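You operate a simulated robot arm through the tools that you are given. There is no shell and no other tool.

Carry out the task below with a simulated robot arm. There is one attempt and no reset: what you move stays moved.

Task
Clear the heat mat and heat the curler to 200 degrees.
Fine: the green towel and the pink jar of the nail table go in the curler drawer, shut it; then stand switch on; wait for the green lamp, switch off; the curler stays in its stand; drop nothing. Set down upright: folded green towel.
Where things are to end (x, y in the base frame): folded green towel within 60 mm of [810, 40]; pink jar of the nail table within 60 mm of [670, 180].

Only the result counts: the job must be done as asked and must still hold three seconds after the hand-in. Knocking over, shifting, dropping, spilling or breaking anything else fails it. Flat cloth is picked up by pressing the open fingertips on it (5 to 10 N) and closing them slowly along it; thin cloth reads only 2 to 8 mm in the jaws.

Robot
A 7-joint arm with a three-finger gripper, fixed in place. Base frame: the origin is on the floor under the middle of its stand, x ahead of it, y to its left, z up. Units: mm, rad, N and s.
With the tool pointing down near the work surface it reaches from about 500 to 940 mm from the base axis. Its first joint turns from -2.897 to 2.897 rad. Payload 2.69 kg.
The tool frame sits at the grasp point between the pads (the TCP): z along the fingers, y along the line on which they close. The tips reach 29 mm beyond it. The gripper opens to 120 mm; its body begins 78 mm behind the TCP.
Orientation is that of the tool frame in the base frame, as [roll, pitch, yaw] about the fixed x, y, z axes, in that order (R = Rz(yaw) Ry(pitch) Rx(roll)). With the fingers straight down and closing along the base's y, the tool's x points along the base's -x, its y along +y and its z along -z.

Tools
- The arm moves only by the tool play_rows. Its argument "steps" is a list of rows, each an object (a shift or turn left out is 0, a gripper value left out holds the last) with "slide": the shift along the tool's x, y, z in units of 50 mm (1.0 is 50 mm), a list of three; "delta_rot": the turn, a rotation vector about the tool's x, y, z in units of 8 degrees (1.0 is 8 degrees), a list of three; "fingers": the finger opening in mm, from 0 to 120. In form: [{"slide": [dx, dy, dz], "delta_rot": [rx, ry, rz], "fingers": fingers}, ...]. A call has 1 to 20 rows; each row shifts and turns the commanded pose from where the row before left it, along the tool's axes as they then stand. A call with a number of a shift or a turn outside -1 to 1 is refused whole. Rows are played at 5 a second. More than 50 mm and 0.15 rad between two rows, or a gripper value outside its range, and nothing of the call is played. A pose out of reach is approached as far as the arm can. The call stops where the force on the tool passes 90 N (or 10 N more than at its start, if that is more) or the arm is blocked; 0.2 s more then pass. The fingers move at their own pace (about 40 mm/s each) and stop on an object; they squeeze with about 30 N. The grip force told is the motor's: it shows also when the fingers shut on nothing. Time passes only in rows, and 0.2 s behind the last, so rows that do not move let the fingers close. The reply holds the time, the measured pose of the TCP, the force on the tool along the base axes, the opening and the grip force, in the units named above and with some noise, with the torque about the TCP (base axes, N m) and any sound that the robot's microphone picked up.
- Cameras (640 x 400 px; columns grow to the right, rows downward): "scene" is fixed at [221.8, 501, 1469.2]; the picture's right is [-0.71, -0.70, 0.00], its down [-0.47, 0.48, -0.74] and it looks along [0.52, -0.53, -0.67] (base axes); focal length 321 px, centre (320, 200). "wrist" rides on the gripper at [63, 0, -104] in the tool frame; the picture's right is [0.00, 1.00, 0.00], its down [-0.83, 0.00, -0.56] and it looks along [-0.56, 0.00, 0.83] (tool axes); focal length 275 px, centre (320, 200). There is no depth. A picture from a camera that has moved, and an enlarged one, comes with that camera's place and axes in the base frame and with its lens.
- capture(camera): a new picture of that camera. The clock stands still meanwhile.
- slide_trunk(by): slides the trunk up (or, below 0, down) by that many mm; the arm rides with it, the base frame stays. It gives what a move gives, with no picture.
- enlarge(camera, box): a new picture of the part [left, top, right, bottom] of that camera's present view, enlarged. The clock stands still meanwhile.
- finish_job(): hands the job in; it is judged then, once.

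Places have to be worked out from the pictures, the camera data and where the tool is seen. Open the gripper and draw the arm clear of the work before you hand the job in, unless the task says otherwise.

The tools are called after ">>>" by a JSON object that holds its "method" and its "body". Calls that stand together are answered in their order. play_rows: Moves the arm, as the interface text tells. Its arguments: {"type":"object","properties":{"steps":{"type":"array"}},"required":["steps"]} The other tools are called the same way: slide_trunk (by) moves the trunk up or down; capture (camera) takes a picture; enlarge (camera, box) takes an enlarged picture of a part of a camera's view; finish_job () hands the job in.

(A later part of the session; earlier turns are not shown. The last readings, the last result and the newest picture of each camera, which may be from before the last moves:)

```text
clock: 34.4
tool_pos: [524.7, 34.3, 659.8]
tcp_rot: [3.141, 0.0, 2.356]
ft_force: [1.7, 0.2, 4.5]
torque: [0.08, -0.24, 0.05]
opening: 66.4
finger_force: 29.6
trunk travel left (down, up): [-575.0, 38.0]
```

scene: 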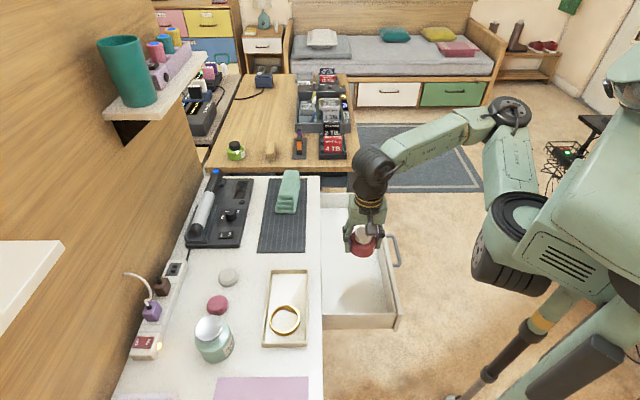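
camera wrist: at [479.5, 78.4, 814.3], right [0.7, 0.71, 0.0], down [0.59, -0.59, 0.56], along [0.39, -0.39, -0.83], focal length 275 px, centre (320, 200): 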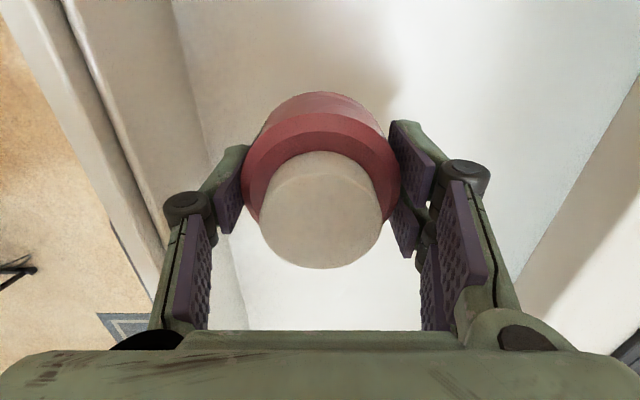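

The load is down to 4.5 N, so the jar is resting on the floor. Opening the fingers slowly to release it.

>>> {"method": "play_rows", "body": {"steps": [{"fingers": 70}, {"fingers": 76}, {"fingers": 82}, {"fingers": 88}, {}, {}]}}

>>> {"method": "capture", "body": {"camera": "wrist"}}

```text
clock: 35.8
tool_pos: [524.7, 32.9, 660.1]
tcp_rot: [3.141, -0.001, 2.357]
ft_force: [-0.6, 0.1, -0.4]
torque: [0.02, 0.02, 0.02]
opening: 87.9
finger_force: 0.0
trunk travel left (down, up): [-575.0, 38.0]
```

```text
taken
camera wrist: at [479.9, 78.1, 764.3], right [0.7, 0.71, 0.0], down [0.59, -0.59, 0.56], along [0.39, -0.39, -0.83], focal length 275 px, centre (320, 200)
```

wrist: 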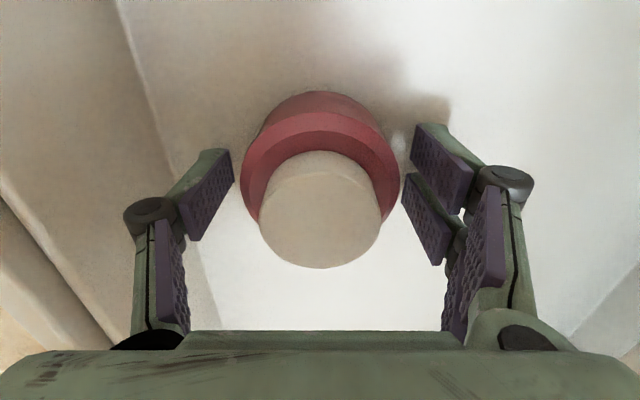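

The jar stands free between the open fingers. I'll rise straight up and check it.

>>> {"method": "play_rows", "body": {"steps": [{"slide": [0, 0, -0.2]}, {"slide": [0, 0, -0.5]}, {"slide": [0, 0, -0.9]}, {"slide": [0, 0, -0.9]}, {"slide": [0, 0, -0.9]}, {"slide": [0, 0, -0.9]}, {"slide": [0, 0, -0.9]}]}}

>>> {"method": "capture", "body": {"camera": "wrist"}}

>>> {"method": "enlarge", "body": {"camera": "scene", "box": [260, 160, 420, 340]}}

```text
clock: 37.4
tool_pos: [524.1, 33.2, 920.2]
tcp_rot: [3.141, 0.001, 2.354]
ft_force: [-1.0, -0.3, 1.4]
torque: [0.01, 0.0, 0.01]
opening: 88.1
finger_force: 0.0
trunk travel left (down, up): [-575.0, 38.0]
```

```text
taken
camera wrist: at [479.3, 78.1, 1024.0], right [0.7, 0.71, 0.0], down [0.59, -0.59, 0.56], along [0.39, -0.39, -0.83], focal length 275 px, centre (320, 200)
```

wrist: 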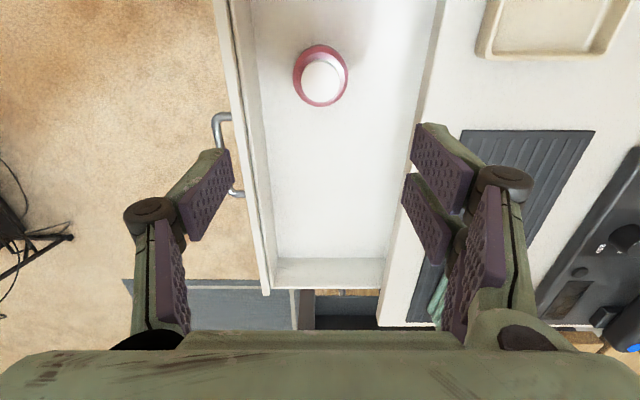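

```text
2.22 times, centred on (340, 250) of scene
camera zoom: at [221.8, 501.0, 1469.2], right [-0.71, -0.7, 0.0], down [-0.47, 0.48, -0.74], along [0.52, -0.53, -0.67], focal length 713 px, centre (276, 89)
```

zoom: 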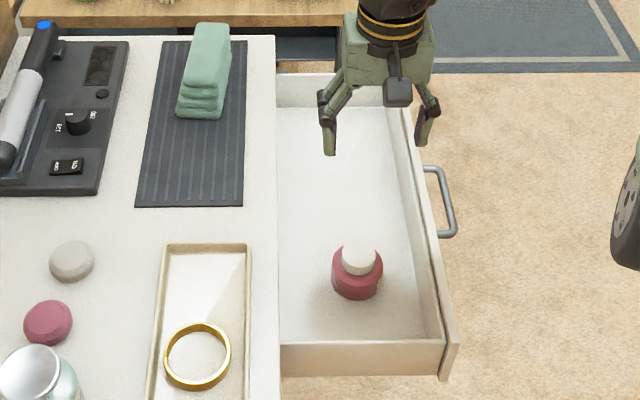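

The jar stands upright in the drawer. The towel block comes out at about e1 540–684, e2≈602, with its top at z≈810. I'll move above it with the fingers open and look.

>>> {"method": "play_rows", "body": {"steps": [{"slide": [-0.65, 0.51, 0], "fingers": 115}, {"slide": [-0.65, 0.51, 0]}, {"slide": [-0.65, 0.51, 0]}, {"slide": [-0.65, 0.51, 0]}, {"slide": [-0.65, 0.51, 0]}, {"slide": [-0.65, 0.51, 0]}, {"slide": [-0.65, 0.55, 0]}, {"slide": [-0.65, 0.55, 0]}, {}]}}

>>> {"method": "capture", "body": {"camera": "wrist"}}

>>> {"method": "enlarge", "body": {"camera": "scene", "box": [230, 120, 350, 260]}}

```text
clock: 39.4
tool_pos: [854.6, -2.7, 917.1]
tcp_rot: [-3.14, 0.0, 2.356]
ft_force: [0.4, 0.8, 0.3]
torque: [0.01, 0.0, -0.02]
opening: 115.0
finger_force: 0.0
trunk travel left (down, up): [-575.0, 38.0]
```

```text
taken
camera wrist: at [811.1, 42.7, 1022.5], right [0.7, 0.71, 0.0], down [0.59, -0.58, 0.56], along [0.39, -0.39, -0.83], focal length 275 px, centre (320, 200)
```

wrist: 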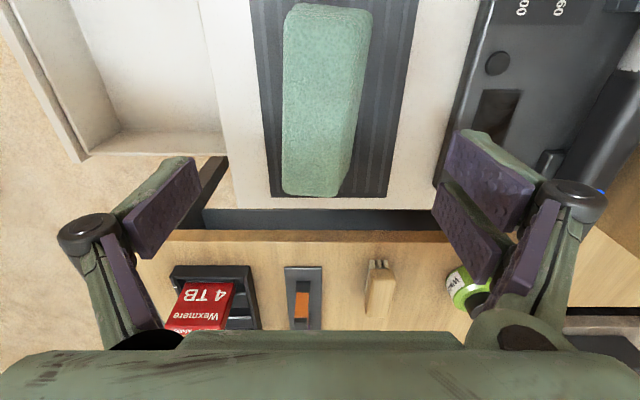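

```text
2.86 times, centred on (290, 190) of scene
camera zoom: at [221.8, 501.0, 1469.2], right [-0.71, -0.7, 0.0], down [-0.47, 0.48, -0.74], along [0.52, -0.53, -0.67], focal length 916 px, centre (406, 229)
```

zoom: 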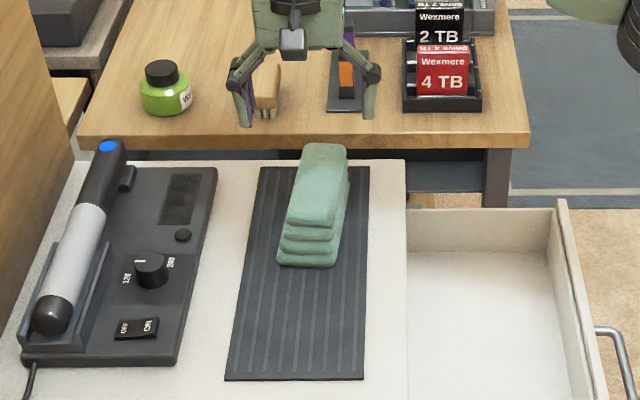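

>>> {"method": "enlarge", "body": {"camera": "wrist", "box": [240, 0, 420, 210]}}

```text
1.90 times, centred on (330, 105) of wrist
camera zoom: at [811.1, 42.7, 1022.5], right [0.7, 0.71, 0.0], down [0.59, -0.58, 0.56], along [0.39, -0.39, -0.83], focal length 524 px, centre (301, 381)
```

zoom: 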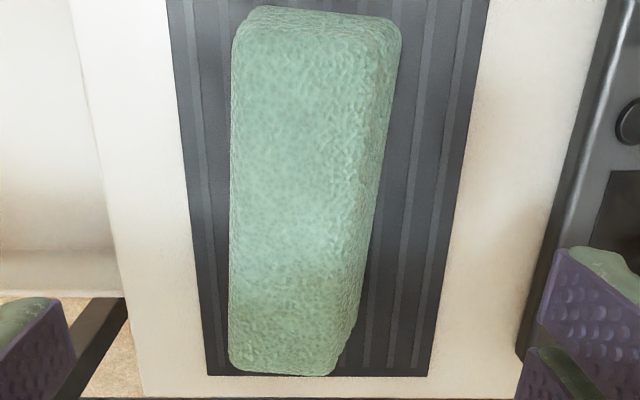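

The towel is a 4-layer block about 65 mm high, centred near e1≈612, e2≈608 at its base and turned about 4°. I'll align with it, then descend with the fingers straddling it.

>>> {"method": "play_rows", "body": {"steps": [{"slide": [-0.12, 0.11, 0.3], "delta_rot": [0, 0, 0.55], "fingers": 118}, {"slide": [0, 0, 0.5]}, {"slide": [0, 0, 0.5]}, {"slide": [0, 0, 0.5]}, {}]}}

>>> {"method": "capture", "body": {"camera": "wrist"}}

>>> {"method": "enlarge", "body": {"camera": "scene", "box": [240, 140, 340, 240]}}

```text
clock: 40.6
tool_pos: [863.5, -5.1, 830.2]
tcp_rot: [-3.14, 0.001, 2.278]
ft_force: [-0.6, 0.4, -0.3]
torque: [0.03, 0.01, -0.01]
opening: 117.9
finger_force: 0.1
trunk travel left (down, up): [-575.0, 38.0]
```

```text
taken
camera wrist: at [823.1, 43.4, 933.6], right [0.76, 0.65, 0.0], down [0.54, -0.63, 0.56], along [0.36, -0.42, -0.83], focal length 275 px, centre (320, 200)
```

wrist: 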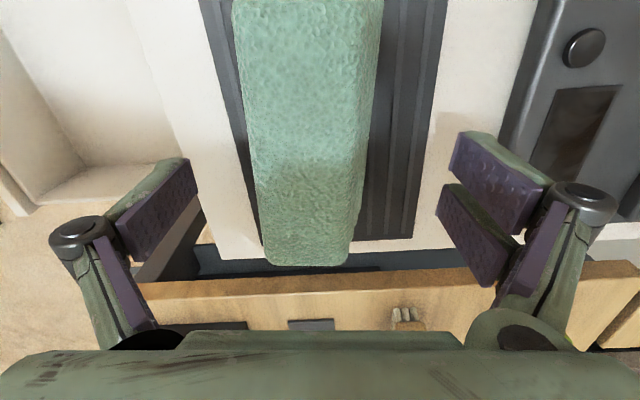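

```text
4.00 times, centred on (290, 190) of scene
camera zoom: at [221.8, 501.0, 1469.2], right [-0.71, -0.7, 0.0], down [-0.47, 0.48, -0.74], along [0.52, -0.53, -0.67], focal length 1283 px, centre (440, 240)
```

zoom: 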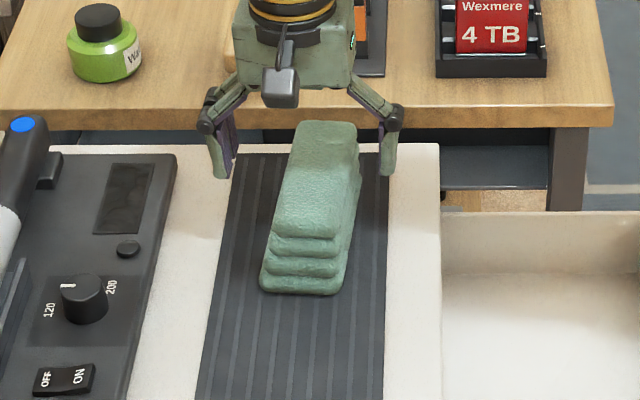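

Fingers and towel are aligned. I'll descend the remaining 54 mm so the tips are just above the mat.

>>> {"method": "play_rows", "body": {"steps": [{"slide": [0, 0.02, 0.4]}, {"slide": [0, 0, 0.4]}, {"slide": [0, 0, 0.26]}, {}]}}

>>> {"method": "capture", "body": {"camera": "wrist"}}

>>> {"method": "enlarge", "body": {"camera": "scene", "box": [240, 140, 340, 240]}}

```text
clock: 41.6
tool_pos: [865.0, -2.5, 776.8]
tcp_rot: [3.142, -0.002, 2.28]
ft_force: [-0.9, 0.3, 0.3]
torque: [0.01, -0.03, -0.02]
opening: 118.0
finger_force: 0.1
trunk travel left (down, up): [-575.0, 38.0]
```

```text
taken
camera wrist: at [823.3, 45.3, 880.8], right [0.76, 0.65, 0.0], down [0.54, -0.63, 0.56], along [0.36, -0.42, -0.83], focal length 275 px, centre (320, 200)
```

wrist: 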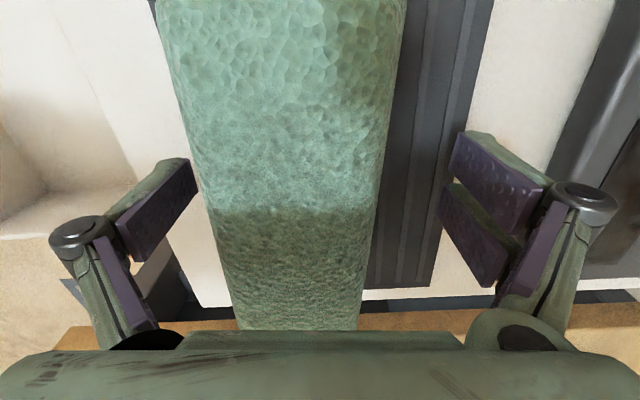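

```text
4.00 times, centred on (290, 190) of scene
camera zoom: at [221.8, 501.0, 1469.2], right [-0.71, -0.7, 0.0], down [-0.47, 0.48, -0.74], along [0.52, -0.53, -0.67], focal length 1283 px, centre (440, 240)
```

zoom: 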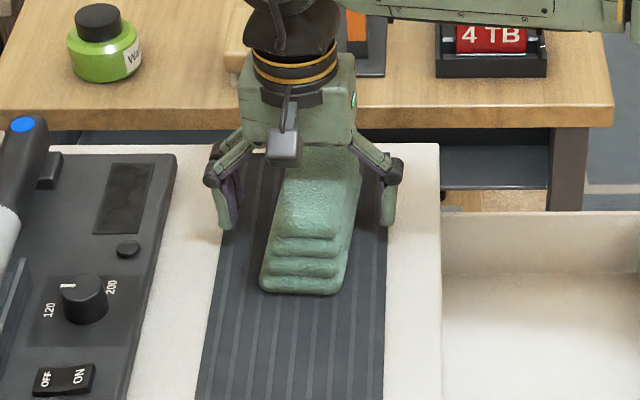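

The fingers straddle the towel with the tips about 6 mm above the mat. I'll close slowly along e2.

>>> {"method": "play_rows", "body": {"steps": [{"fingers": 105}, {"fingers": 95}, {"fingers": 87}, {"fingers": 80}, {"fingers": 74}, {"fingers": 69}, {"fingers": 65}, {"fingers": 61}, {"fingers": 57}, {"fingers": 53}, {}, {}]}}

>>> {"method": "capture", "body": {"camera": "wrist"}}

>>> {"method": "enlarge", "body": {"camera": "scene", "box": [240, 140, 340, 240]}}

```text
clock: 44.2
tool_pos: [864.1, -3.6, 777.3]
tcp_rot: [-3.141, 0.0, 2.28]
ft_force: [-0.6, -1.1, 3.2]
torque: [-0.13, 0.07, -0.02]
opening: 67.8
finger_force: 30.4
trunk travel left (down, up): [-575.0, 38.0]
```

```text
taken
camera wrist: at [823.1, 45.1, 881.3], right [0.76, 0.65, 0.0], down [0.54, -0.63, 0.56], along [0.36, -0.42, -0.83], focal length 275 px, centre (320, 200)
```

wrist: 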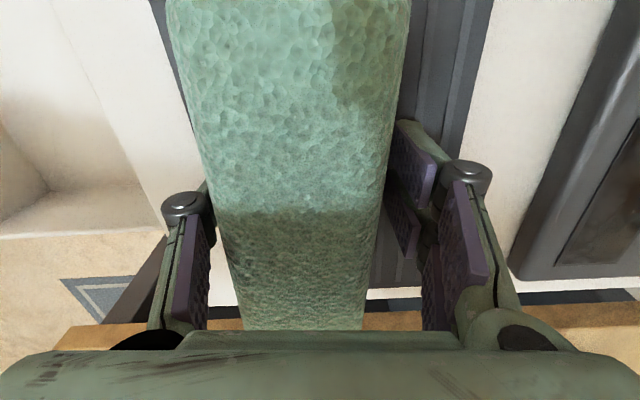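

```text
4.00 times, centred on (290, 190) of scene
camera zoom: at [221.8, 501.0, 1469.2], right [-0.71, -0.7, 0.0], down [-0.47, 0.48, -0.74], along [0.52, -0.53, -0.67], focal length 1283 px, centre (440, 240)
```

zoom: 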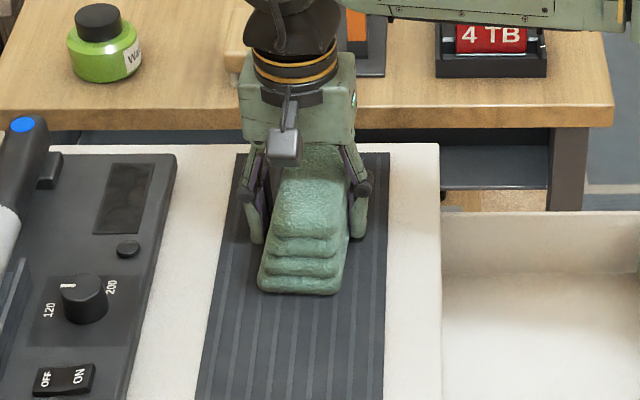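

The towel is gripped at 67.8 mm with 30 N, matching the lower layers' width. I'll lift slowly by 30 mm and check the hold.

>>> {"method": "play_rows", "body": {"steps": [{"slide": [0, 0, -0.1]}, {"slide": [0, 0, -0.2]}, {"slide": [0, 0, -0.3]}, {}, {}]}}

>>> {"method": "capture", "body": {"camera": "wrist"}}

>>> {"method": "enlarge", "body": {"camera": "scene", "box": [240, 140, 340, 240]}}

```text
clock: 45.4
tool_pos: [865.4, -2.4, 806.9]
tcp_rot: [-3.14, 0.001, 2.281]
ft_force: [-0.6, 0.3, -2.6]
torque: [-0.01, 0.0, -0.03]
opening: 67.4
finger_force: 30.3
trunk travel left (down, up): [-575.0, 38.0]
```

```text
taken
camera wrist: at [823.7, 46.2, 911.0], right [0.76, 0.65, 0.0], down [0.54, -0.63, 0.56], along [0.36, -0.42, -0.83], focal length 275 px, centre (320, 200)
```

wrist: 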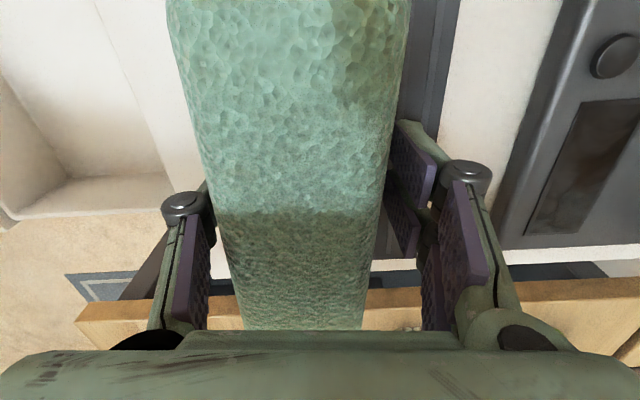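

```text
4.00 times, centred on (290, 190) of scene
camera zoom: at [221.8, 501.0, 1469.2], right [-0.71, -0.7, 0.0], down [-0.47, 0.48, -0.74], along [0.52, -0.53, -0.67], focal length 1283 px, centre (440, 240)
```

zoom: 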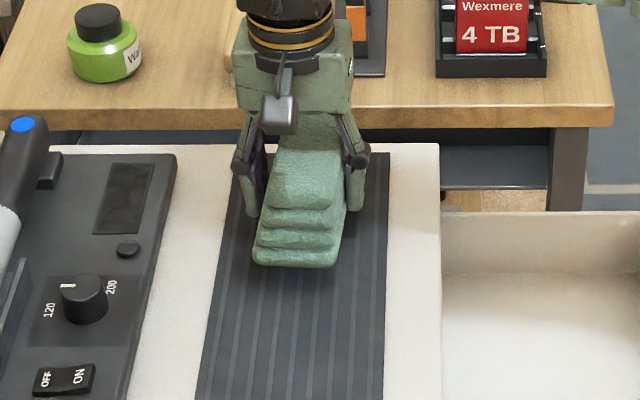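

The towel is fully lifted with all its layers (2.6 N). I'll raise it, square it back up and carry it to above the drawer spot (e1 544, e2 394).

>>> {"method": "play_rows", "body": {"steps": [{"slide": [0, 0, -0.4]}, {"slide": [0, 0, -0.3], "delta_rot": [0, 0, -0.55]}, {"slide": [0.17, -0.54, 0]}, {"slide": [0.17, -0.54, 0]}, {"slide": [0.17, -0.54, 0]}, {"slide": [0.17, -0.54, 0]}, {"slide": [0.17, -0.54, 0]}, {"slide": [0.17, -0.54, 0]}, {"slide": [0.17, -0.54, 0]}, {"slide": [0.17, -0.52, 0]}, {}]}}

>>> {"method": "capture", "body": {"camera": "wrist"}}

>>> {"method": "capture", "body": {"camera": "scene"}}

```text
clock: 47.8
tool_pos: [665.2, -107.3, 841.1]
tcp_rot: [3.141, -0.001, 2.356]
ft_force: [0.6, 0.0, 0.2]
torque: [-0.02, 0.0, -0.02]
opening: 67.6
finger_force: 30.1
trunk travel left (down, up): [-575.0, 38.0]
```

```text
taken
camera wrist: at [620.2, -61.7, 945.0], right [0.7, 0.71, 0.0], down [0.59, -0.59, 0.56], along [0.39, -0.39, -0.83], focal length 275 px, centre (320, 200)
```

wrist: 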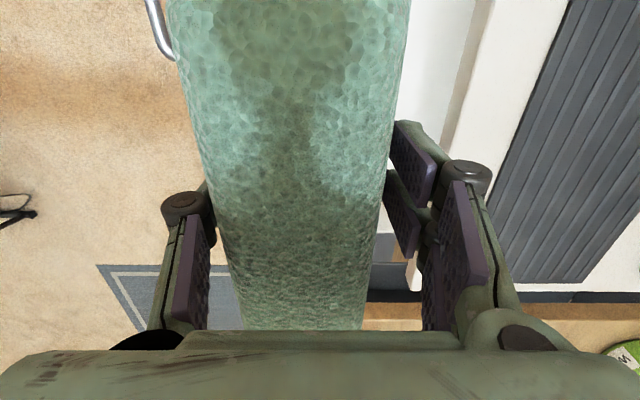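

```text
taken
```

scene: 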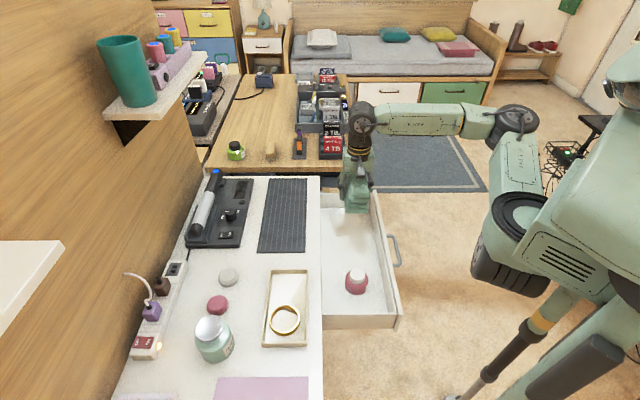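

The towel is above its drawer spot (e1≈546, e2≈394.5). I'll lower it to about 30 mm above the floor and check.

>>> {"method": "play_rows", "body": {"steps": [{"slide": [0, 0, 0.5]}, {"slide": [0, 0, 0.5]}, {"slide": [0, 0, 0.5]}, {"slide": [0, 0, 0.5]}, {"slide": [0, 0, 0.5]}, {"slide": [0, 0, 0.4]}, {}]}}

>>> {"method": "enlarge", "body": {"camera": "scene", "box": [300, 160, 420, 300]}}

>>> {"method": "capture", "body": {"camera": "wrist"}}

```text
clock: 49.4
tool_pos: [665.6, -105.7, 696.5]
tcp_rot: [-3.141, -0.001, 2.356]
ft_force: [0.4, -0.1, -1.9]
torque: [0.0, 0.01, 0.01]
opening: 67.3
finger_force: 30.5
trunk travel left (down, up): [-575.0, 38.0]
```

```text
2.86 times, centred on (360, 230) of scene
camera zoom: at [221.8, 501.0, 1469.2], right [-0.71, -0.7, 0.0], down [-0.47, 0.48, -0.74], along [0.52, -0.53, -0.67], focal length 916 px, centre (206, 114)
```

zoom: 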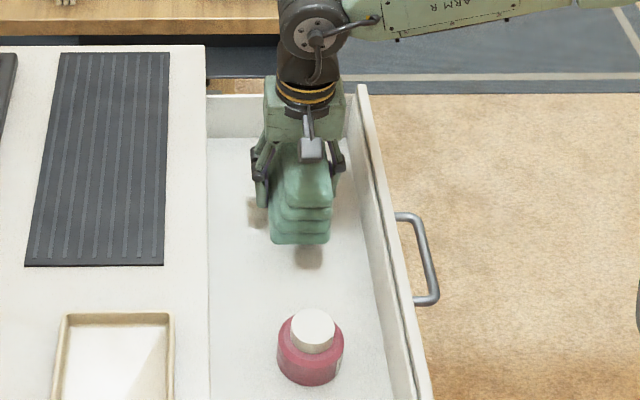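

```text
taken
camera wrist: at [620.0, -61.6, 800.4], right [0.7, 0.71, 0.0], down [0.59, -0.59, 0.56], along [0.39, -0.39, -0.83], focal length 275 px, centre (320, 200)
```

wrist: 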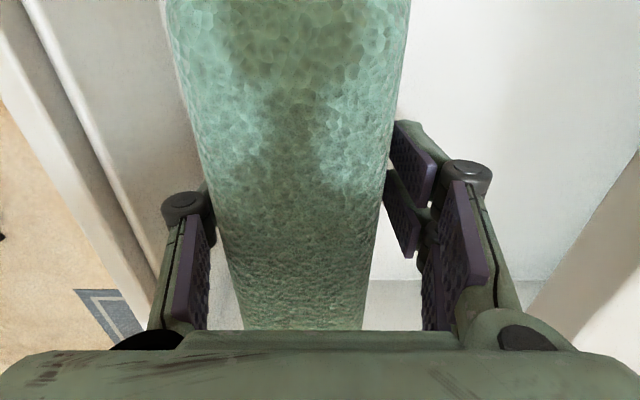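

The towel hangs level inside the drawer outline, clear of the jar and walls. I'll lower it another 30 mm toward the floor.

>>> {"method": "play_rows", "body": {"steps": [{"slide": [0, 0, 0.2]}, {"slide": [0, 0, 0.2]}, {"slide": [0, 0, 0.18]}, {}]}}

>>> {"method": "play_rows", "body": {"steps": [{"slide": [0, 0, 0.05]}, {}]}}

```text
clock: 50.4
tool_pos: [665.7, -107.5, 666.1]
tcp_rot: [3.141, 0.001, 2.355]
ft_force: [0.3, -0.7, -1.0]
torque: [0.04, 0.0, -0.03]
opening: 67.5
finger_force: 30.4
trunk travel left (down, up): [-575.0, 38.0]
```

```text
clock: 51.0
tool_pos: [664.9, -107.8, 665.6]
tcp_rot: [-3.141, 0.001, 2.356]
ft_force: [-0.1, -0.5, -0.9]
torque: [0.01, -0.01, -0.01]
opening: 67.5
finger_force: 30.5
trunk travel left (down, up): [-575.0, 38.0]
```

>>> {"method": "play_rows", "body": {"steps": [{"slide": [0, 0, 0.04]}, {}]}}

>>> {"method": "play_rows", "body": {"steps": [{"slide": [0, 0, 0.04]}, {}]}}

```text
clock: 51.6
tool_pos: [664.2, -105.8, 664.1]
tcp_rot: [-3.14, 0.0, 2.355]
ft_force: [0.2, 1.3, -1.6]
torque: [0.01, -0.01, 0.02]
opening: 67.7
finger_force: 30.1
trunk travel left (down, up): [-575.0, 38.0]
```

```text
clock: 52.2
tool_pos: [664.4, -105.9, 661.0]
tcp_rot: [3.14, 0.0, 2.355]
ft_force: [0.3, 0.1, -2.4]
torque: [0.0, -0.03, 0.01]
opening: 67.4
finger_force: 29.9
trunk travel left (down, up): [-575.0, 38.0]
```

No contact yet at z≈661. I'll take another small step.

>>> {"method": "play_rows", "body": {"steps": [{"slide": [0, 0, 0.03]}, {}]}}

>>> {"method": "play_rows", "body": {"steps": [{"slide": [0, 0, 0.03]}, {}]}}

```text
clock: 52.8
tool_pos: [664.8, -106.7, 659.8]
tcp_rot: [3.141, 0.001, 2.356]
ft_force: [-0.7, -0.1, 10.4]
torque: [0.07, 0.51, -0.04]
opening: 67.7
finger_force: 30.0
trunk travel left (down, up): [-575.0, 38.0]
```

```text
clock: 53.4
tool_pos: [665.0, -105.2, 659.9]
tcp_rot: [3.14, 0.005, 2.356]
ft_force: [-0.8, -0.4, 24.8]
torque: [-0.02, 0.49, -0.07]
opening: 67.7
finger_force: 30.0
trunk travel left (down, up): [-575.0, 38.0]
```

The towel is on the drawer floor (fz 25 N). I'll ease up slightly and open the fingers gently.

>>> {"method": "play_rows", "body": {"steps": [{"slide": [0, 0, -0.04]}, {}, {"fingers": 72}, {"fingers": 78}, {"fingers": 84}, {"fingers": 90}, {}, {}]}}

>>> {"method": "capture", "body": {"camera": "wrist"}}

```text
clock: 55.2
tool_pos: [665.5, -107.2, 660.7]
tcp_rot: [3.139, -0.001, 2.356]
ft_force: [-0.7, -0.8, 0.6]
torque: [0.0, 0.03, -0.02]
opening: 89.9
finger_force: 0.0
trunk travel left (down, up): [-575.0, 38.0]
```

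```text
taken
camera wrist: at [619.8, -62.0, 764.4], right [0.7, 0.71, 0.0], down [0.59, -0.59, 0.56], along [0.39, -0.39, -0.83], focal length 275 px, centre (320, 200)
```

wrist: 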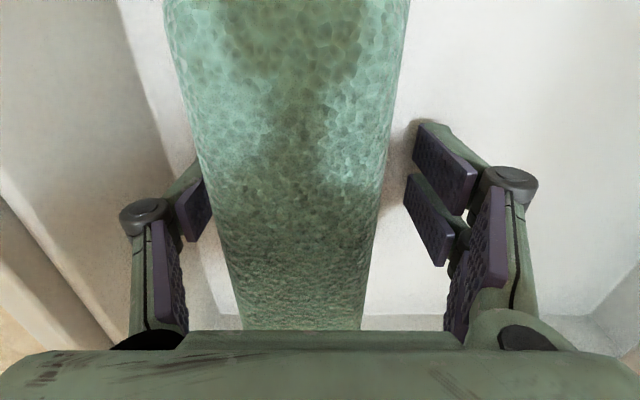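

The fingers are free of the towel on both sides. I'll rise straight up slowly, then verify.

>>> {"method": "play_rows", "body": {"steps": [{"slide": [0, 0, -0.15]}, {"slide": [0, 0, -0.3]}, {"slide": [0, 0, -0.5]}, {"slide": [0, 0, -0.8]}, {"slide": [0, 0, -0.9]}, {"slide": [0, 0, -0.9]}, {"slide": [0, 0, -0.9]}]}}

>>> {"method": "capture", "body": {"camera": "wrist"}}

>>> {"method": "enlarge", "body": {"camera": "scene", "box": [280, 160, 420, 340]}}

```text
clock: 56.8
tool_pos: [664.3, -108.5, 883.0]
tcp_rot: [3.141, -0.002, 2.356]
ft_force: [-1.0, -0.7, -0.4]
torque: [-0.02, -0.02, 0.02]
opening: 90.4
finger_force: 0.1
trunk travel left (down, up): [-575.0, 38.0]
```

```text
taken
camera wrist: at [619.8, -63.3, 987.1], right [0.7, 0.71, 0.0], down [0.59, -0.58, 0.56], along [0.39, -0.39, -0.83], focal length 275 px, centre (320, 200)
```

wrist: 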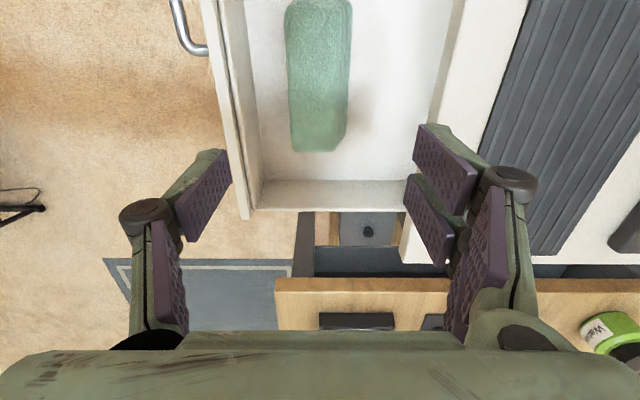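

```text
2.22 times, centred on (350, 250) of scene
camera zoom: at [221.8, 501.0, 1469.2], right [-0.71, -0.7, 0.0], down [-0.47, 0.48, -0.74], along [0.52, -0.53, -0.67], focal length 713 px, centre (253, 89)
```

zoom: 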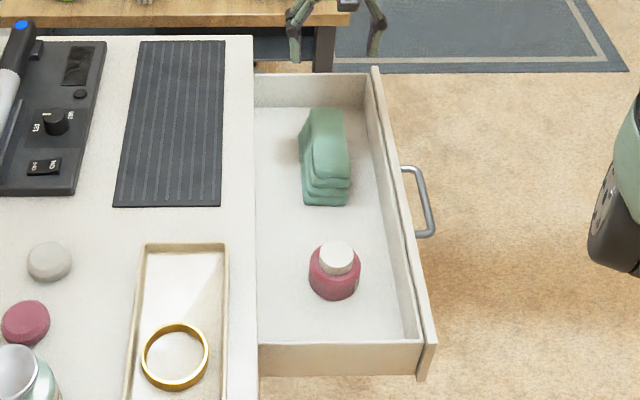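

Towel and jar both stand upright in the drawer, roughly 20 mm below the tabletop underside. Now I'll go back above the handle (e1 453, e2 258) with narrow fingers, to shut the drawer.

>>> {"method": "play_rows", "body": {"steps": [{"slide": [0.37, -0.54, 0], "fingers": 30}, {"slide": [0.37, -0.54, 0]}, {"slide": [0.37, -0.54, 0]}, {"slide": [0.37, -0.54, 0]}, {"slide": [0.37, -0.54, 0]}, {"slide": [0, 0, 0.8]}, {"slide": [0, 0, 0.8]}, {"slide": [0, 0, 0.8]}, {"slide": [0, 0, 0.7]}, {}]}}

>>> {"method": "capture", "body": {"camera": "wrist"}}

>>> {"method": "enlarge", "body": {"camera": "scene", "box": [300, 160, 460, 340]}}

```text
clock: 59.0
tool_pos: [503.3, -138.1, 728.1]
tcp_rot: [3.142, -0.001, 2.356]
ft_force: [0.2, -0.2, 0.7]
torque: [-0.03, -0.01, -0.01]
opening: 30.0
finger_force: 0.1
trunk travel left (down, up): [-575.0, 38.0]
```

```text
taken
camera wrist: at [458.8, -93.6, 832.0], right [0.7, 0.71, 0.0], down [0.59, -0.59, 0.56], along [0.39, -0.39, -0.83], focal length 275 px, centre (320, 200)
```

wrist: 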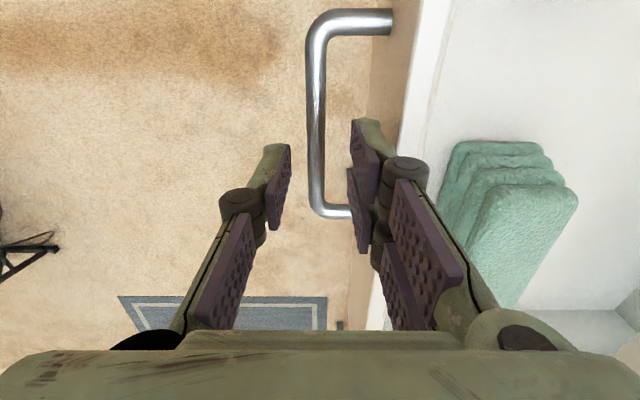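

```text
2.22 times, centred on (380, 250) of scene
camera zoom: at [221.8, 501.0, 1469.2], right [-0.71, -0.7, 0.0], down [-0.47, 0.48, -0.74], along [0.52, -0.53, -0.67], focal length 713 px, centre (187, 89)
```

zoom: 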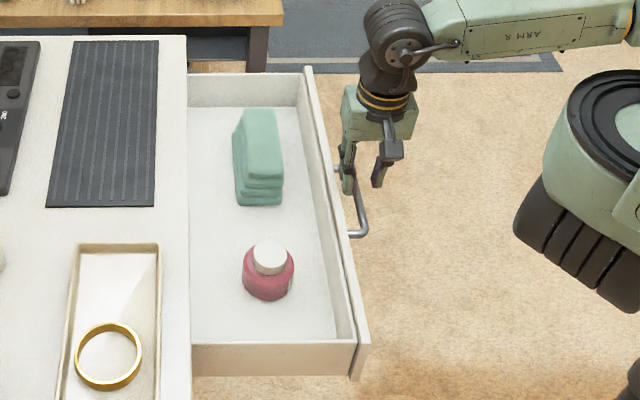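

The bar lies about 3 mm to the -e2 side of the fingers' centre. I'll correct for that, descend and grip.

>>> {"method": "play_rows", "body": {"steps": [{"slide": [0, -0.05, 0.3]}, {"slide": [0, 0, 0.34]}, {"slide": [0, 0, 0.34]}, {}, {"fingers": 20}, {"fingers": 10}, {"fingers": 5}, {}, {}]}}

>>> {"method": "capture", "body": {"camera": "wrist"}}

```text
clock: 61.0
tool_pos: [502.0, -138.8, 679.7]
tcp_rot: [3.142, 0.0, 2.356]
ft_force: [0.0, 0.4, -2.6]
torque: [-0.17, -0.15, 0.81]
opening: 11.5
finger_force: 38.8
trunk travel left (down, up): [-575.0, 38.0]
```

```text
taken
camera wrist: at [457.0, -94.4, 783.7], right [0.7, 0.71, 0.0], down [0.59, -0.58, 0.56], along [0.39, -0.39, -0.83], focal length 275 px, centre (320, 200)
```

wrist: 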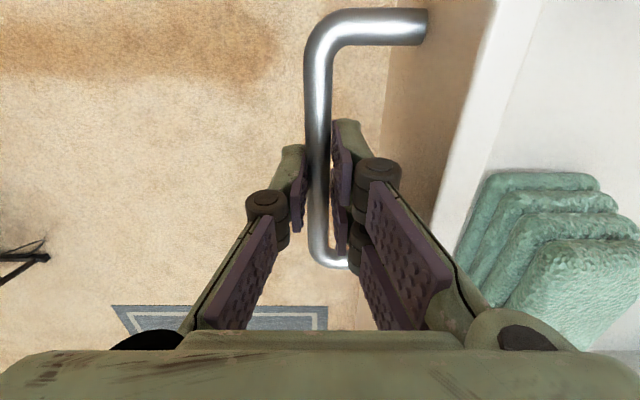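

The handle is gripped. I'll push the drawer in slowly (about 30 mm/s) with gentle starts so nothing inside shifts.

>>> {"method": "play_rows", "body": {"steps": [{"slide": [0, 0.03, 0]}, {"slide": [0, 0.06, 0]}, {"slide": [0, 0.1, 0]}, {"slide": [0, 0.12, 0]}, {"slide": [0, 0.12, 0]}, {"slide": [0, 0.12, 0]}, {"slide": [0, 0.12, 0]}, {"slide": [0, 0.12, 0]}, {"slide": [0, 0.12, 0]}, {"slide": [0, 0.12, 0]}, {"slide": [0, 0.12, 0]}, {"slide": [0, 0.12, 0]}, {"slide": [0, 0.12, 0]}, {"slide": [0, 0.12, 0]}, {"slide": [0, 0.12, 0]}, {"slide": [0, 0.12, 0]}, {"slide": [0, 0.1, 0]}, {"slide": [0, 0.06, 0]}, {"slide": [0, 0.03, 0]}, {}]}}

>>> {"method": "enlarge", "body": {"camera": "scene", "box": [280, 160, 440, 340]}}

```text
clock: 65.2
tool_pos: [571.2, -69.3, 680.3]
tcp_rot: [3.14, 0.003, 2.356]
ft_force: [8.6, -7.8, 18.3]
torque: [0.05, 0.12, 0.77]
opening: 11.4
finger_force: 38.2
trunk travel left (down, up): [-575.0, 38.0]
```

```text
2.22 times, centred on (360, 250) of scene
camera zoom: at [221.8, 501.0, 1469.2], right [-0.71, -0.7, 0.0], down [-0.47, 0.48, -0.74], along [0.52, -0.53, -0.67], focal length 713 px, centre (231, 89)
```

zoom: 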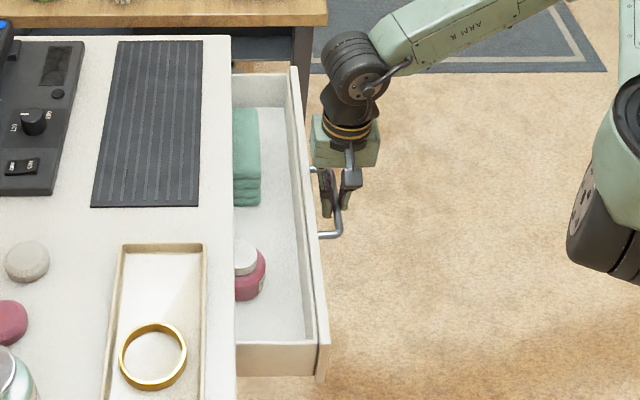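

The drawer is halfway in, and the towel and jar are passing under the tabletop without trouble. I'll continue the remaining ~110 mm, easing up 1 mm to relieve the vertical load.

>>> {"method": "play_rows", "body": {"steps": [{"slide": [0, 0.03, -0.02]}, {"slide": [0, 0.06, 0]}, {"slide": [0, 0.1, 0]}, {"slide": [0, 0.12, 0]}, {"slide": [0, 0.12, 0]}, {"slide": [0, 0.12, 0]}, {"slide": [0, 0.12, 0]}, {"slide": [0, 0.12, 0]}, {"slide": [0, 0.12, 0]}, {"slide": [0, 0.12, 0]}, {"slide": [0, 0.12, 0]}, {"slide": [0, 0.12, 0]}, {"slide": [0, 0.12, 0]}, {"slide": [0, 0.12, 0]}, {"slide": [0, 0.12, 0]}, {"slide": [0, 0.12, 0]}, {"slide": [0, 0.1, 0]}, {"slide": [0, 0.06, 0]}, {"slide": [0, 0.03, 0]}, {}]}}

>>> {"method": "enlarge", "body": {"camera": "scene", "box": [280, 160, 440, 340]}}

```text
clock: 69.4
tool_pos: [639.0, -1.1, 679.5]
tcp_rot: [3.141, 0.0, 2.357]
ft_force: [0.8, -0.9, -0.5]
torque: [0.33, 0.36, 0.76]
opening: 11.5
finger_force: 38.2
trunk travel left (down, up): [-575.0, 38.0]
```

```text
2.22 times, centred on (360, 250) of scene
camera zoom: at [221.8, 501.0, 1469.2], right [-0.71, -0.7, 0.0], down [-0.47, 0.48, -0.74], along [0.52, -0.53, -0.67], focal length 713 px, centre (231, 89)
```

zoom: 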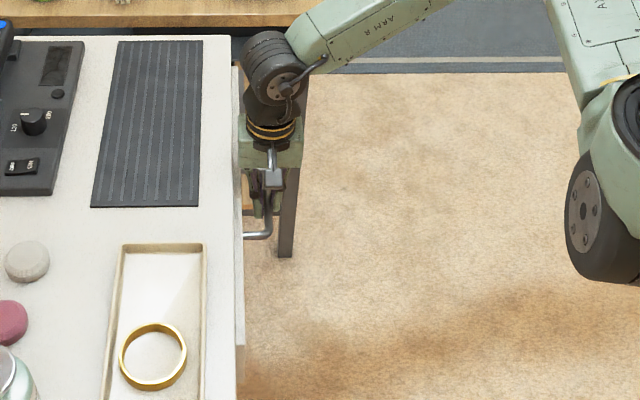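

About 14 mm remain. I'll push the last bit in 2–3 mm steps and watch the force for the stop.

>>> {"method": "play_rows", "body": {"steps": [{"slide": [0, 0.06, 0]}, {"slide": [0, 0.06, 0]}, {"slide": [0, 0.06, 0]}, {"slide": [0, 0.06, 0]}, {}]}}

>>> {"method": "play_rows", "body": {"steps": [{"slide": [0, 0.03, 0]}, {"slide": [0, 0.03, 0]}, {}]}}

```text
clock: 70.6
tool_pos: [647.9, 7.9, 679.4]
tcp_rot: [-3.141, 0.0, 2.357]
ft_force: [1.1, 2.1, -8.6]
torque: [-0.36, -0.41, 0.77]
opening: 11.6
finger_force: 38.9
trunk travel left (down, up): [-575.0, 38.0]
```

```text
clock: 71.4
tool_pos: [650.1, 9.0, 679.4]
tcp_rot: [-3.14, -0.001, 2.356]
ft_force: [-2.3, 1.9, -8.8]
torque: [-0.07, -0.09, 0.83]
opening: 11.7
finger_force: 38.7
trunk travel left (down, up): [-575.0, 38.0]
```

The TCP is at e2≈466, matching the original closed position. One more millimetre or two to confirm the stop.

>>> {"method": "play_rows", "body": {"steps": [{"slide": [0, 0.03, 0]}, {}]}}

>>> {"method": "enlarge", "body": {"camera": "scene", "box": [290, 160, 370, 340]}}

```text
clock: 72.0
tool_pos: [650.6, 9.8, 680.0]
tcp_rot: [-3.139, -0.001, 2.358]
ft_force: [-7.9, -1.9, -5.2]
torque: [0.26, 0.45, 0.77]
opening: 11.2
finger_force: 38.3
trunk travel left (down, up): [-575.0, 38.0]
```

```text
2.22 times, centred on (330, 250) of scene
camera zoom: at [221.8, 501.0, 1469.2], right [-0.71, -0.7, 0.0], down [-0.47, 0.48, -0.74], along [0.52, -0.53, -0.67], focal length 713 px, centre (298, 89)
```

zoom: 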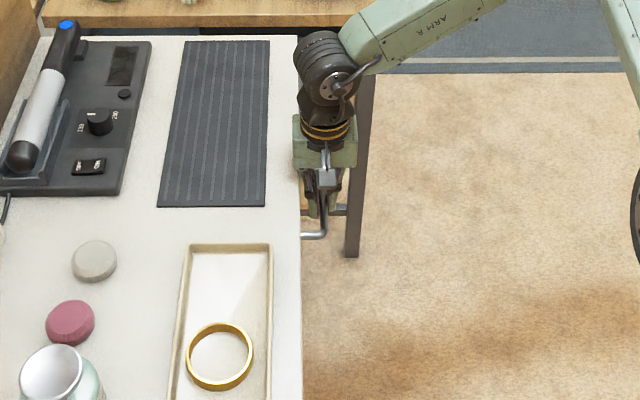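

>>> {"method": "play_rows", "body": {"steps": [{"slide": [0, 0.03, 0]}, {}]}}

>>> {"method": "play_rows", "body": {"steps": [{"slide": [0, 0.03, 0]}, {}]}}

```text
clock: 72.6
tool_pos: [650.5, 9.5, 679.7]
tcp_rot: [-3.138, -0.002, 2.353]
ft_force: [-21.5, -9.6, -1.8]
torque: [-0.03, 0.47, 0.72]
opening: 11.3
finger_force: 37.8
trunk travel left (down, up): [-575.0, 38.0]
```

```text
clock: 73.2
tool_pos: [650.8, 9.7, 679.4]
tcp_rot: [-3.134, -0.002, 2.355]
ft_force: [-32.3, -18.7, 2.6]
torque: [0.13, 0.86, 0.66]
opening: 11.4
finger_force: 38.8
trunk travel left (down, up): [-575.0, 38.0]
```

The drawer is firmly against its stop (about 36 N, e2≈467). I'll relax the push, open the fingers and rise.

>>> {"method": "play_rows", "body": {"steps": [{"slide": [0, -0.07, 0]}, {}, {"fingers": 20}, {"fingers": 28}, {}, {}]}}

>>> {"method": "capture", "body": {"camera": "wrist"}}

```text
clock: 74.6
tool_pos: [650.6, 9.0, 680.4]
tcp_rot: [3.141, 0.002, 2.354]
ft_force: [-18.9, -15.5, 2.0]
torque: [0.99, -1.21, 0.15]
opening: 21.9
finger_force: 0.1
trunk travel left (down, up): [-575.0, 38.0]
```

```text
taken
camera wrist: at [605.9, 53.3, 784.0], right [0.7, 0.71, 0.0], down [0.59, -0.59, 0.56], along [0.4, -0.39, -0.83], focal length 275 px, centre (320, 200)
```

wrist: 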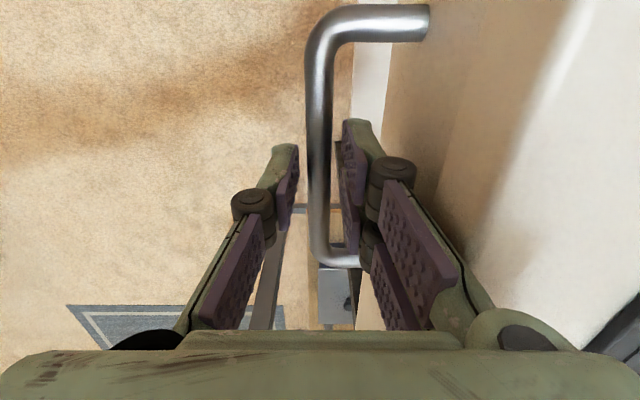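

The inner fingers' backs are just touching the drawer face (opening held at 22 mm, about 24 N). I'll shift 2.5 mm back toward the robot with the opening kept narrow to relieve that.

>>> {"method": "play_rows", "body": {"steps": [{"slide": [0, -0.03, 0], "fingers": 23}, {"slide": [0, -0.02, 0]}, {}]}}

>>> {"method": "capture", "body": {"camera": "wrist"}}

```text
clock: 75.4
tool_pos: [650.6, 9.4, 680.2]
tcp_rot: [3.141, 0.0, 2.358]
ft_force: [0.0, 0.5, 0.5]
torque: [0.02, 0.02, -0.04]
opening: 23.2
finger_force: 0.0
trunk travel left (down, up): [-575.0, 38.0]
```

```text
taken
camera wrist: at [604.9, 53.1, 784.0], right [0.7, 0.71, 0.0], down [0.59, -0.59, 0.56], along [0.4, -0.39, -0.83], focal length 275 px, centre (320, 200)
```

wrist: 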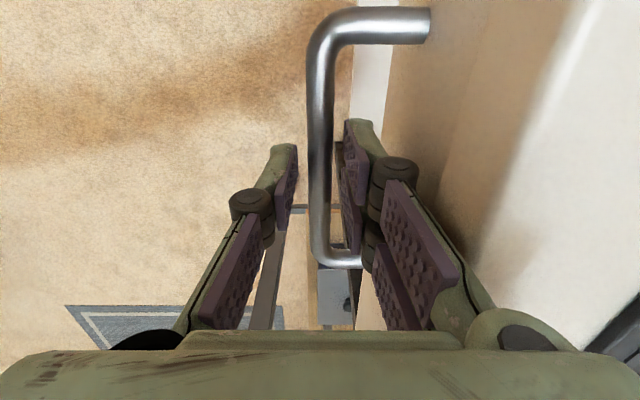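

The forces are zero and the bar is free between the fingers. Rising straight up now.

>>> {"method": "play_rows", "body": {"steps": [{"slide": [0, 0, -0.2]}, {"slide": [0, 0, -0.4]}, {"slide": [0, 0, -0.6]}, {"slide": [0, 0, -0.9]}, {"slide": [0, 0, -0.9]}, {"slide": [0, 0, -0.9]}, {"slide": [0, 0, -0.9]}]}}

>>> {"method": "capture", "body": {"camera": "wrist"}}

>>> {"method": "enlarge", "body": {"camera": "scene", "box": [290, 160, 370, 340]}}

```text
clock: 77.0
tool_pos: [648.5, 4.9, 919.1]
tcp_rot: [-3.139, 0.0, 2.356]
ft_force: [0.1, 0.4, 0.3]
torque: [0.0, -0.01, -0.05]
opening: 23.2
finger_force: 0.0
trunk travel left (down, up): [-575.0, 38.0]
```

```text
taken
camera wrist: at [603.6, 49.8, 1022.5], right [0.7, 0.71, 0.0], down [0.59, -0.58, 0.56], along [0.39, -0.39, -0.83], focal length 275 px, centre (320, 200)
```

wrist: 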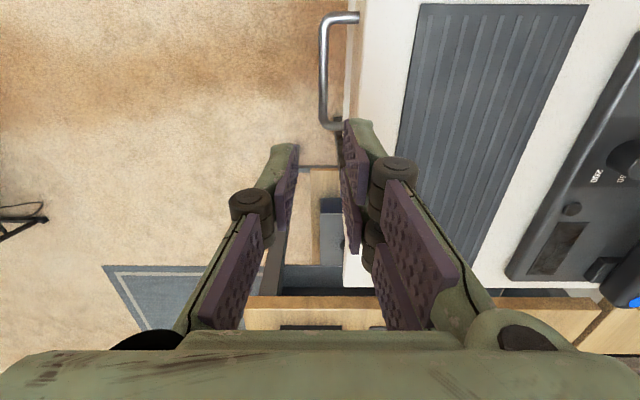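

```text
2.22 times, centred on (330, 250) of scene
camera zoom: at [221.8, 501.0, 1469.2], right [-0.71, -0.7, 0.0], down [-0.47, 0.48, -0.74], along [0.52, -0.53, -0.67], focal length 713 px, centre (298, 89)
```

zoom: 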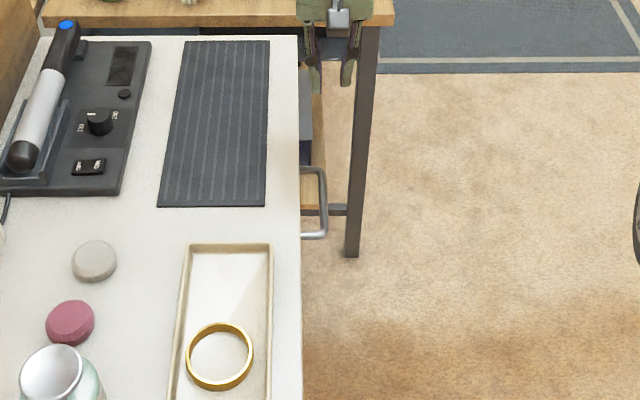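

The drawer is shut, the handle is back in its original place and the mat is clear. Next I'll turn the tool so the camera faces the stand and go look at the dial and switch.

>>> {"method": "play_rows", "body": {"steps": [{"delta_rot": [0, 0, -0.9375], "fingers": 60}, {"delta_rot": [0, 0, -0.9375]}, {"delta_rot": [0, 0, -0.9375]}, {"delta_rot": [0, 0, -0.9375]}, {"delta_rot": [0, 0, -0.9375]}, {"delta_rot": [0, 0, -0.9375]}, {"delta_rot": [0, 0, -0.9375]}, {"delta_rot": [0, 0, -0.9375]}, {"delta_rot": [0, 0, -0.9375]}, {"delta_rot": [0, 0, -0.9375]}, {"delta_rot": [0, 0, -0.9375]}, {"delta_rot": [0, 0, -0.9375]}]}}

>>> {"method": "play_rows", "body": {"steps": [{"slide": [-0.72, -0.14, 0]}, {"slide": [-0.72, -0.14, 0]}, {"slide": [-0.72, -0.14, 0]}, {"slide": [-0.72, -0.14, 0]}, {"slide": [-0.72, -0.14, 0]}, {"slide": [-0.72, -0.14, 0]}, {"slide": [-0.72, -0.14, 0]}, {}]}}

>>> {"method": "capture", "body": {"camera": "wrist"}}

>>> {"method": "capture", "body": {"camera": "scene"}}

```text
clock: 79.6
tool_pos: [649.5, 7.4, 919.5]
tcp_rot: [-3.141, 0.001, -2.356]
ft_force: [0.4, 0.1, 0.3]
torque: [-0.01, 0.0, -0.01]
opening: 59.9
finger_force: 0.1
trunk travel left (down, up): [-575.0, 38.0]
```

```text
clock: 81.4
tool_pos: [791.0, 101.2, 919.2]
tcp_rot: [3.14, -0.001, -2.363]
ft_force: [-0.7, -0.8, 0.0]
torque: [-0.03, -0.02, -0.02]
opening: 60.2
finger_force: 0.0
out of reach, approached as far as the arm can: row 5, 6, 7
trunk travel left (down, up): [-575.0, 38.0]
```

```text
taken
camera wrist: at [746.5, 57.5, 1023.9], right [-0.71, 0.71, 0.0], down [0.59, 0.59, 0.56], along [0.39, 0.39, -0.83], focal length 275 px, centre (320, 200)
```

wrist: 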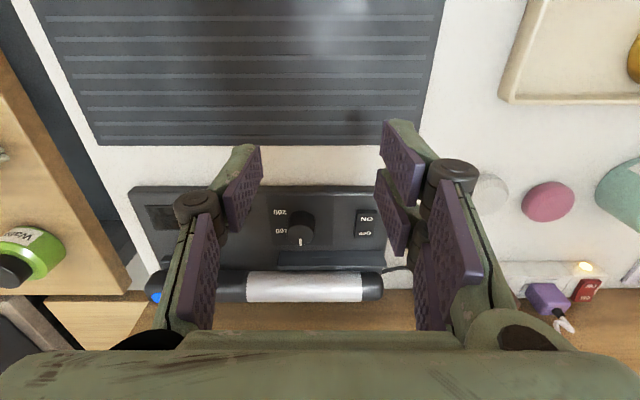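

```text
taken
```

scene: 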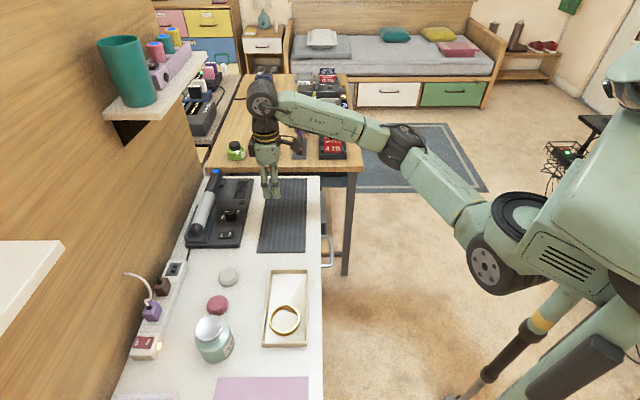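

The arm ran out of reach at this height (stopped near r≈797). Raising the trunk to the top of its travel will extend the reach, so I'll do that first.

>>> {"method": "slide_trunk", "body": {"by": 38}}

>>> {"method": "enlarge", "body": {"camera": "wrist", "box": [120, 160, 440, 320]}}

```text
clock: 82.2
tool_pos: [791.0, 102.1, 957.3]
tcp_rot: [3.14, -0.002, -2.363]
ft_force: [-0.3, -0.2, 0.1]
torque: [0.01, -0.01, 0.0]
opening: 60.1
finger_force: 0.0
trunk travel left (down, up): [-613.0, 0.0]
```

```text
2.00 times, centred on (280, 240) of wrist
camera zoom: at [746.5, 57.4, 1061.9], right [-0.71, 0.71, 0.0], down [0.59, 0.59, 0.56], along [0.39, 0.39, -0.83], focal length 551 px, centre (400, 120)
```

zoom: 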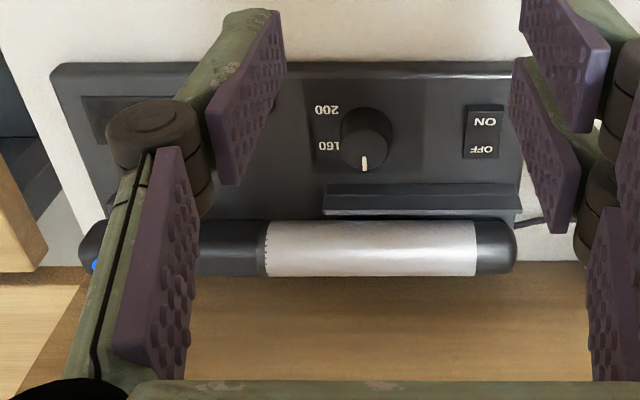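

The labels are now clear: the pointer is at the wall side (120), with 160 to the side and 200 toward the front on the display side, so the dial needs roughly 120–130° clockwise seen from above. I'll lower a bit and see how far the arm reaches now.

>>> {"method": "play_rows", "body": {"steps": [{"slide": [0, 0, 0.4]}, {"slide": [0, 0, 0.4]}, {}]}}

```text
clock: 83.0
tool_pos: [790.7, 100.3, 915.7]
tcp_rot: [3.139, -0.001, -2.364]
ft_force: [0.5, 1.0, 1.1]
torque: [-0.02, 0.0, -0.03]
opening: 60.0
finger_force: 0.0
trunk travel left (down, up): [-613.0, 0.0]
```

The command follows the reached pose. I'll move outward and down together toward the dial, staying above the curler.

>>> {"method": "play_rows", "body": {"steps": [{"slide": [-0.5, -0.1, 0.3]}, {"slide": [-0.5, -0.1, 0.3]}, {"slide": [-0.5, -0.1, 0.2]}, {"slide": [-0.5, -0.1, 0.2]}, {}]}}

>>> {"method": "capture", "body": {"camera": "wrist"}}

```text
clock: 84.2
tool_pos: [798.2, 103.9, 914.1]
tcp_rot: [3.14, -0.002, -2.368]
ft_force: [0.5, 0.4, 0.0]
torque: [0.01, 0.02, 0.01]
opening: 60.3
finger_force: 0.1
out of reach, approached as far as the arm can: row 1, 2, 3, 4
trunk travel left (down, up): [-613.0, 0.0]
```

```text
taken
camera wrist: at [752.8, 60.1, 1017.3], right [-0.7, 0.71, 0.0], down [0.59, 0.58, 0.56], along [0.39, 0.39, -0.83], focal length 275 px, centre (320, 200)
```

wrist: 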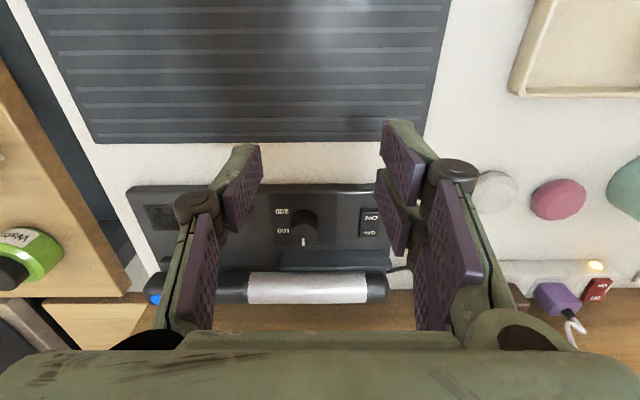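

Only the wrist-turn limit seems to hold it back at this yaw (earlier I reached r≈865 at this height with yaw 135°). I'll turn back to yaw 135° and then approach.

>>> {"method": "play_rows", "body": {"steps": [{"delta_rot": [0, 0, 0.9375]}, {"delta_rot": [0, 0, 0.9375]}, {"delta_rot": [0, 0, 0.9375]}, {"delta_rot": [0, 0, 0.9375]}, {"delta_rot": [0, 0, 0.9375]}, {"delta_rot": [0, 0, 0.9375]}, {"delta_rot": [0, 0, 0.9375]}, {"delta_rot": [0, 0, 0.9375]}, {"delta_rot": [0, 0, 0.9375]}, {"delta_rot": [0, 0, 0.9375]}, {"delta_rot": [0, 0, 0.9375]}, {"delta_rot": [0, 0, 0.84]}]}}

>>> {"method": "play_rows", "body": {"steps": [{"slide": [0, 0.6, 0]}, {"slide": [0, 0.6, 0]}, {"slide": [0, 0.6, 0]}, {"slide": [0, 0.6, 0]}, {}]}}

>>> {"method": "capture", "body": {"camera": "wrist"}}

```text
clock: 86.8
tool_pos: [799.1, 104.2, 914.4]
tcp_rot: [-3.141, 0.0, 2.362]
ft_force: [0.5, 0.8, 0.9]
torque: [-0.02, -0.03, 0.01]
opening: 60.0
finger_force: 0.1
trunk travel left (down, up): [-613.0, 0.0]
```

```text
clock: 88.0
tool_pos: [882.4, 189.2, 914.1]
tcp_rot: [-3.141, -0.001, 2.364]
ft_force: [-0.6, -1.1, 0.1]
torque: [0.01, 0.0, 0.01]
opening: 59.9
finger_force: 0.0
trunk travel left (down, up): [-613.0, 0.0]
```

```text
taken
camera wrist: at [837.1, 233.6, 1018.8], right [0.7, 0.72, 0.0], down [0.6, -0.58, 0.55], along [0.4, -0.39, -0.83], focal length 275 px, centre (320, 200)
```

wrist: 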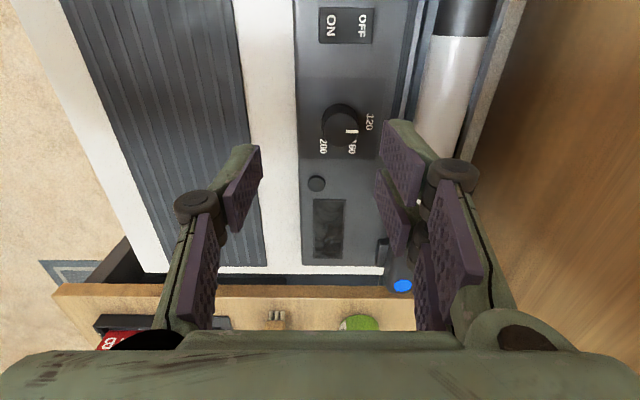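

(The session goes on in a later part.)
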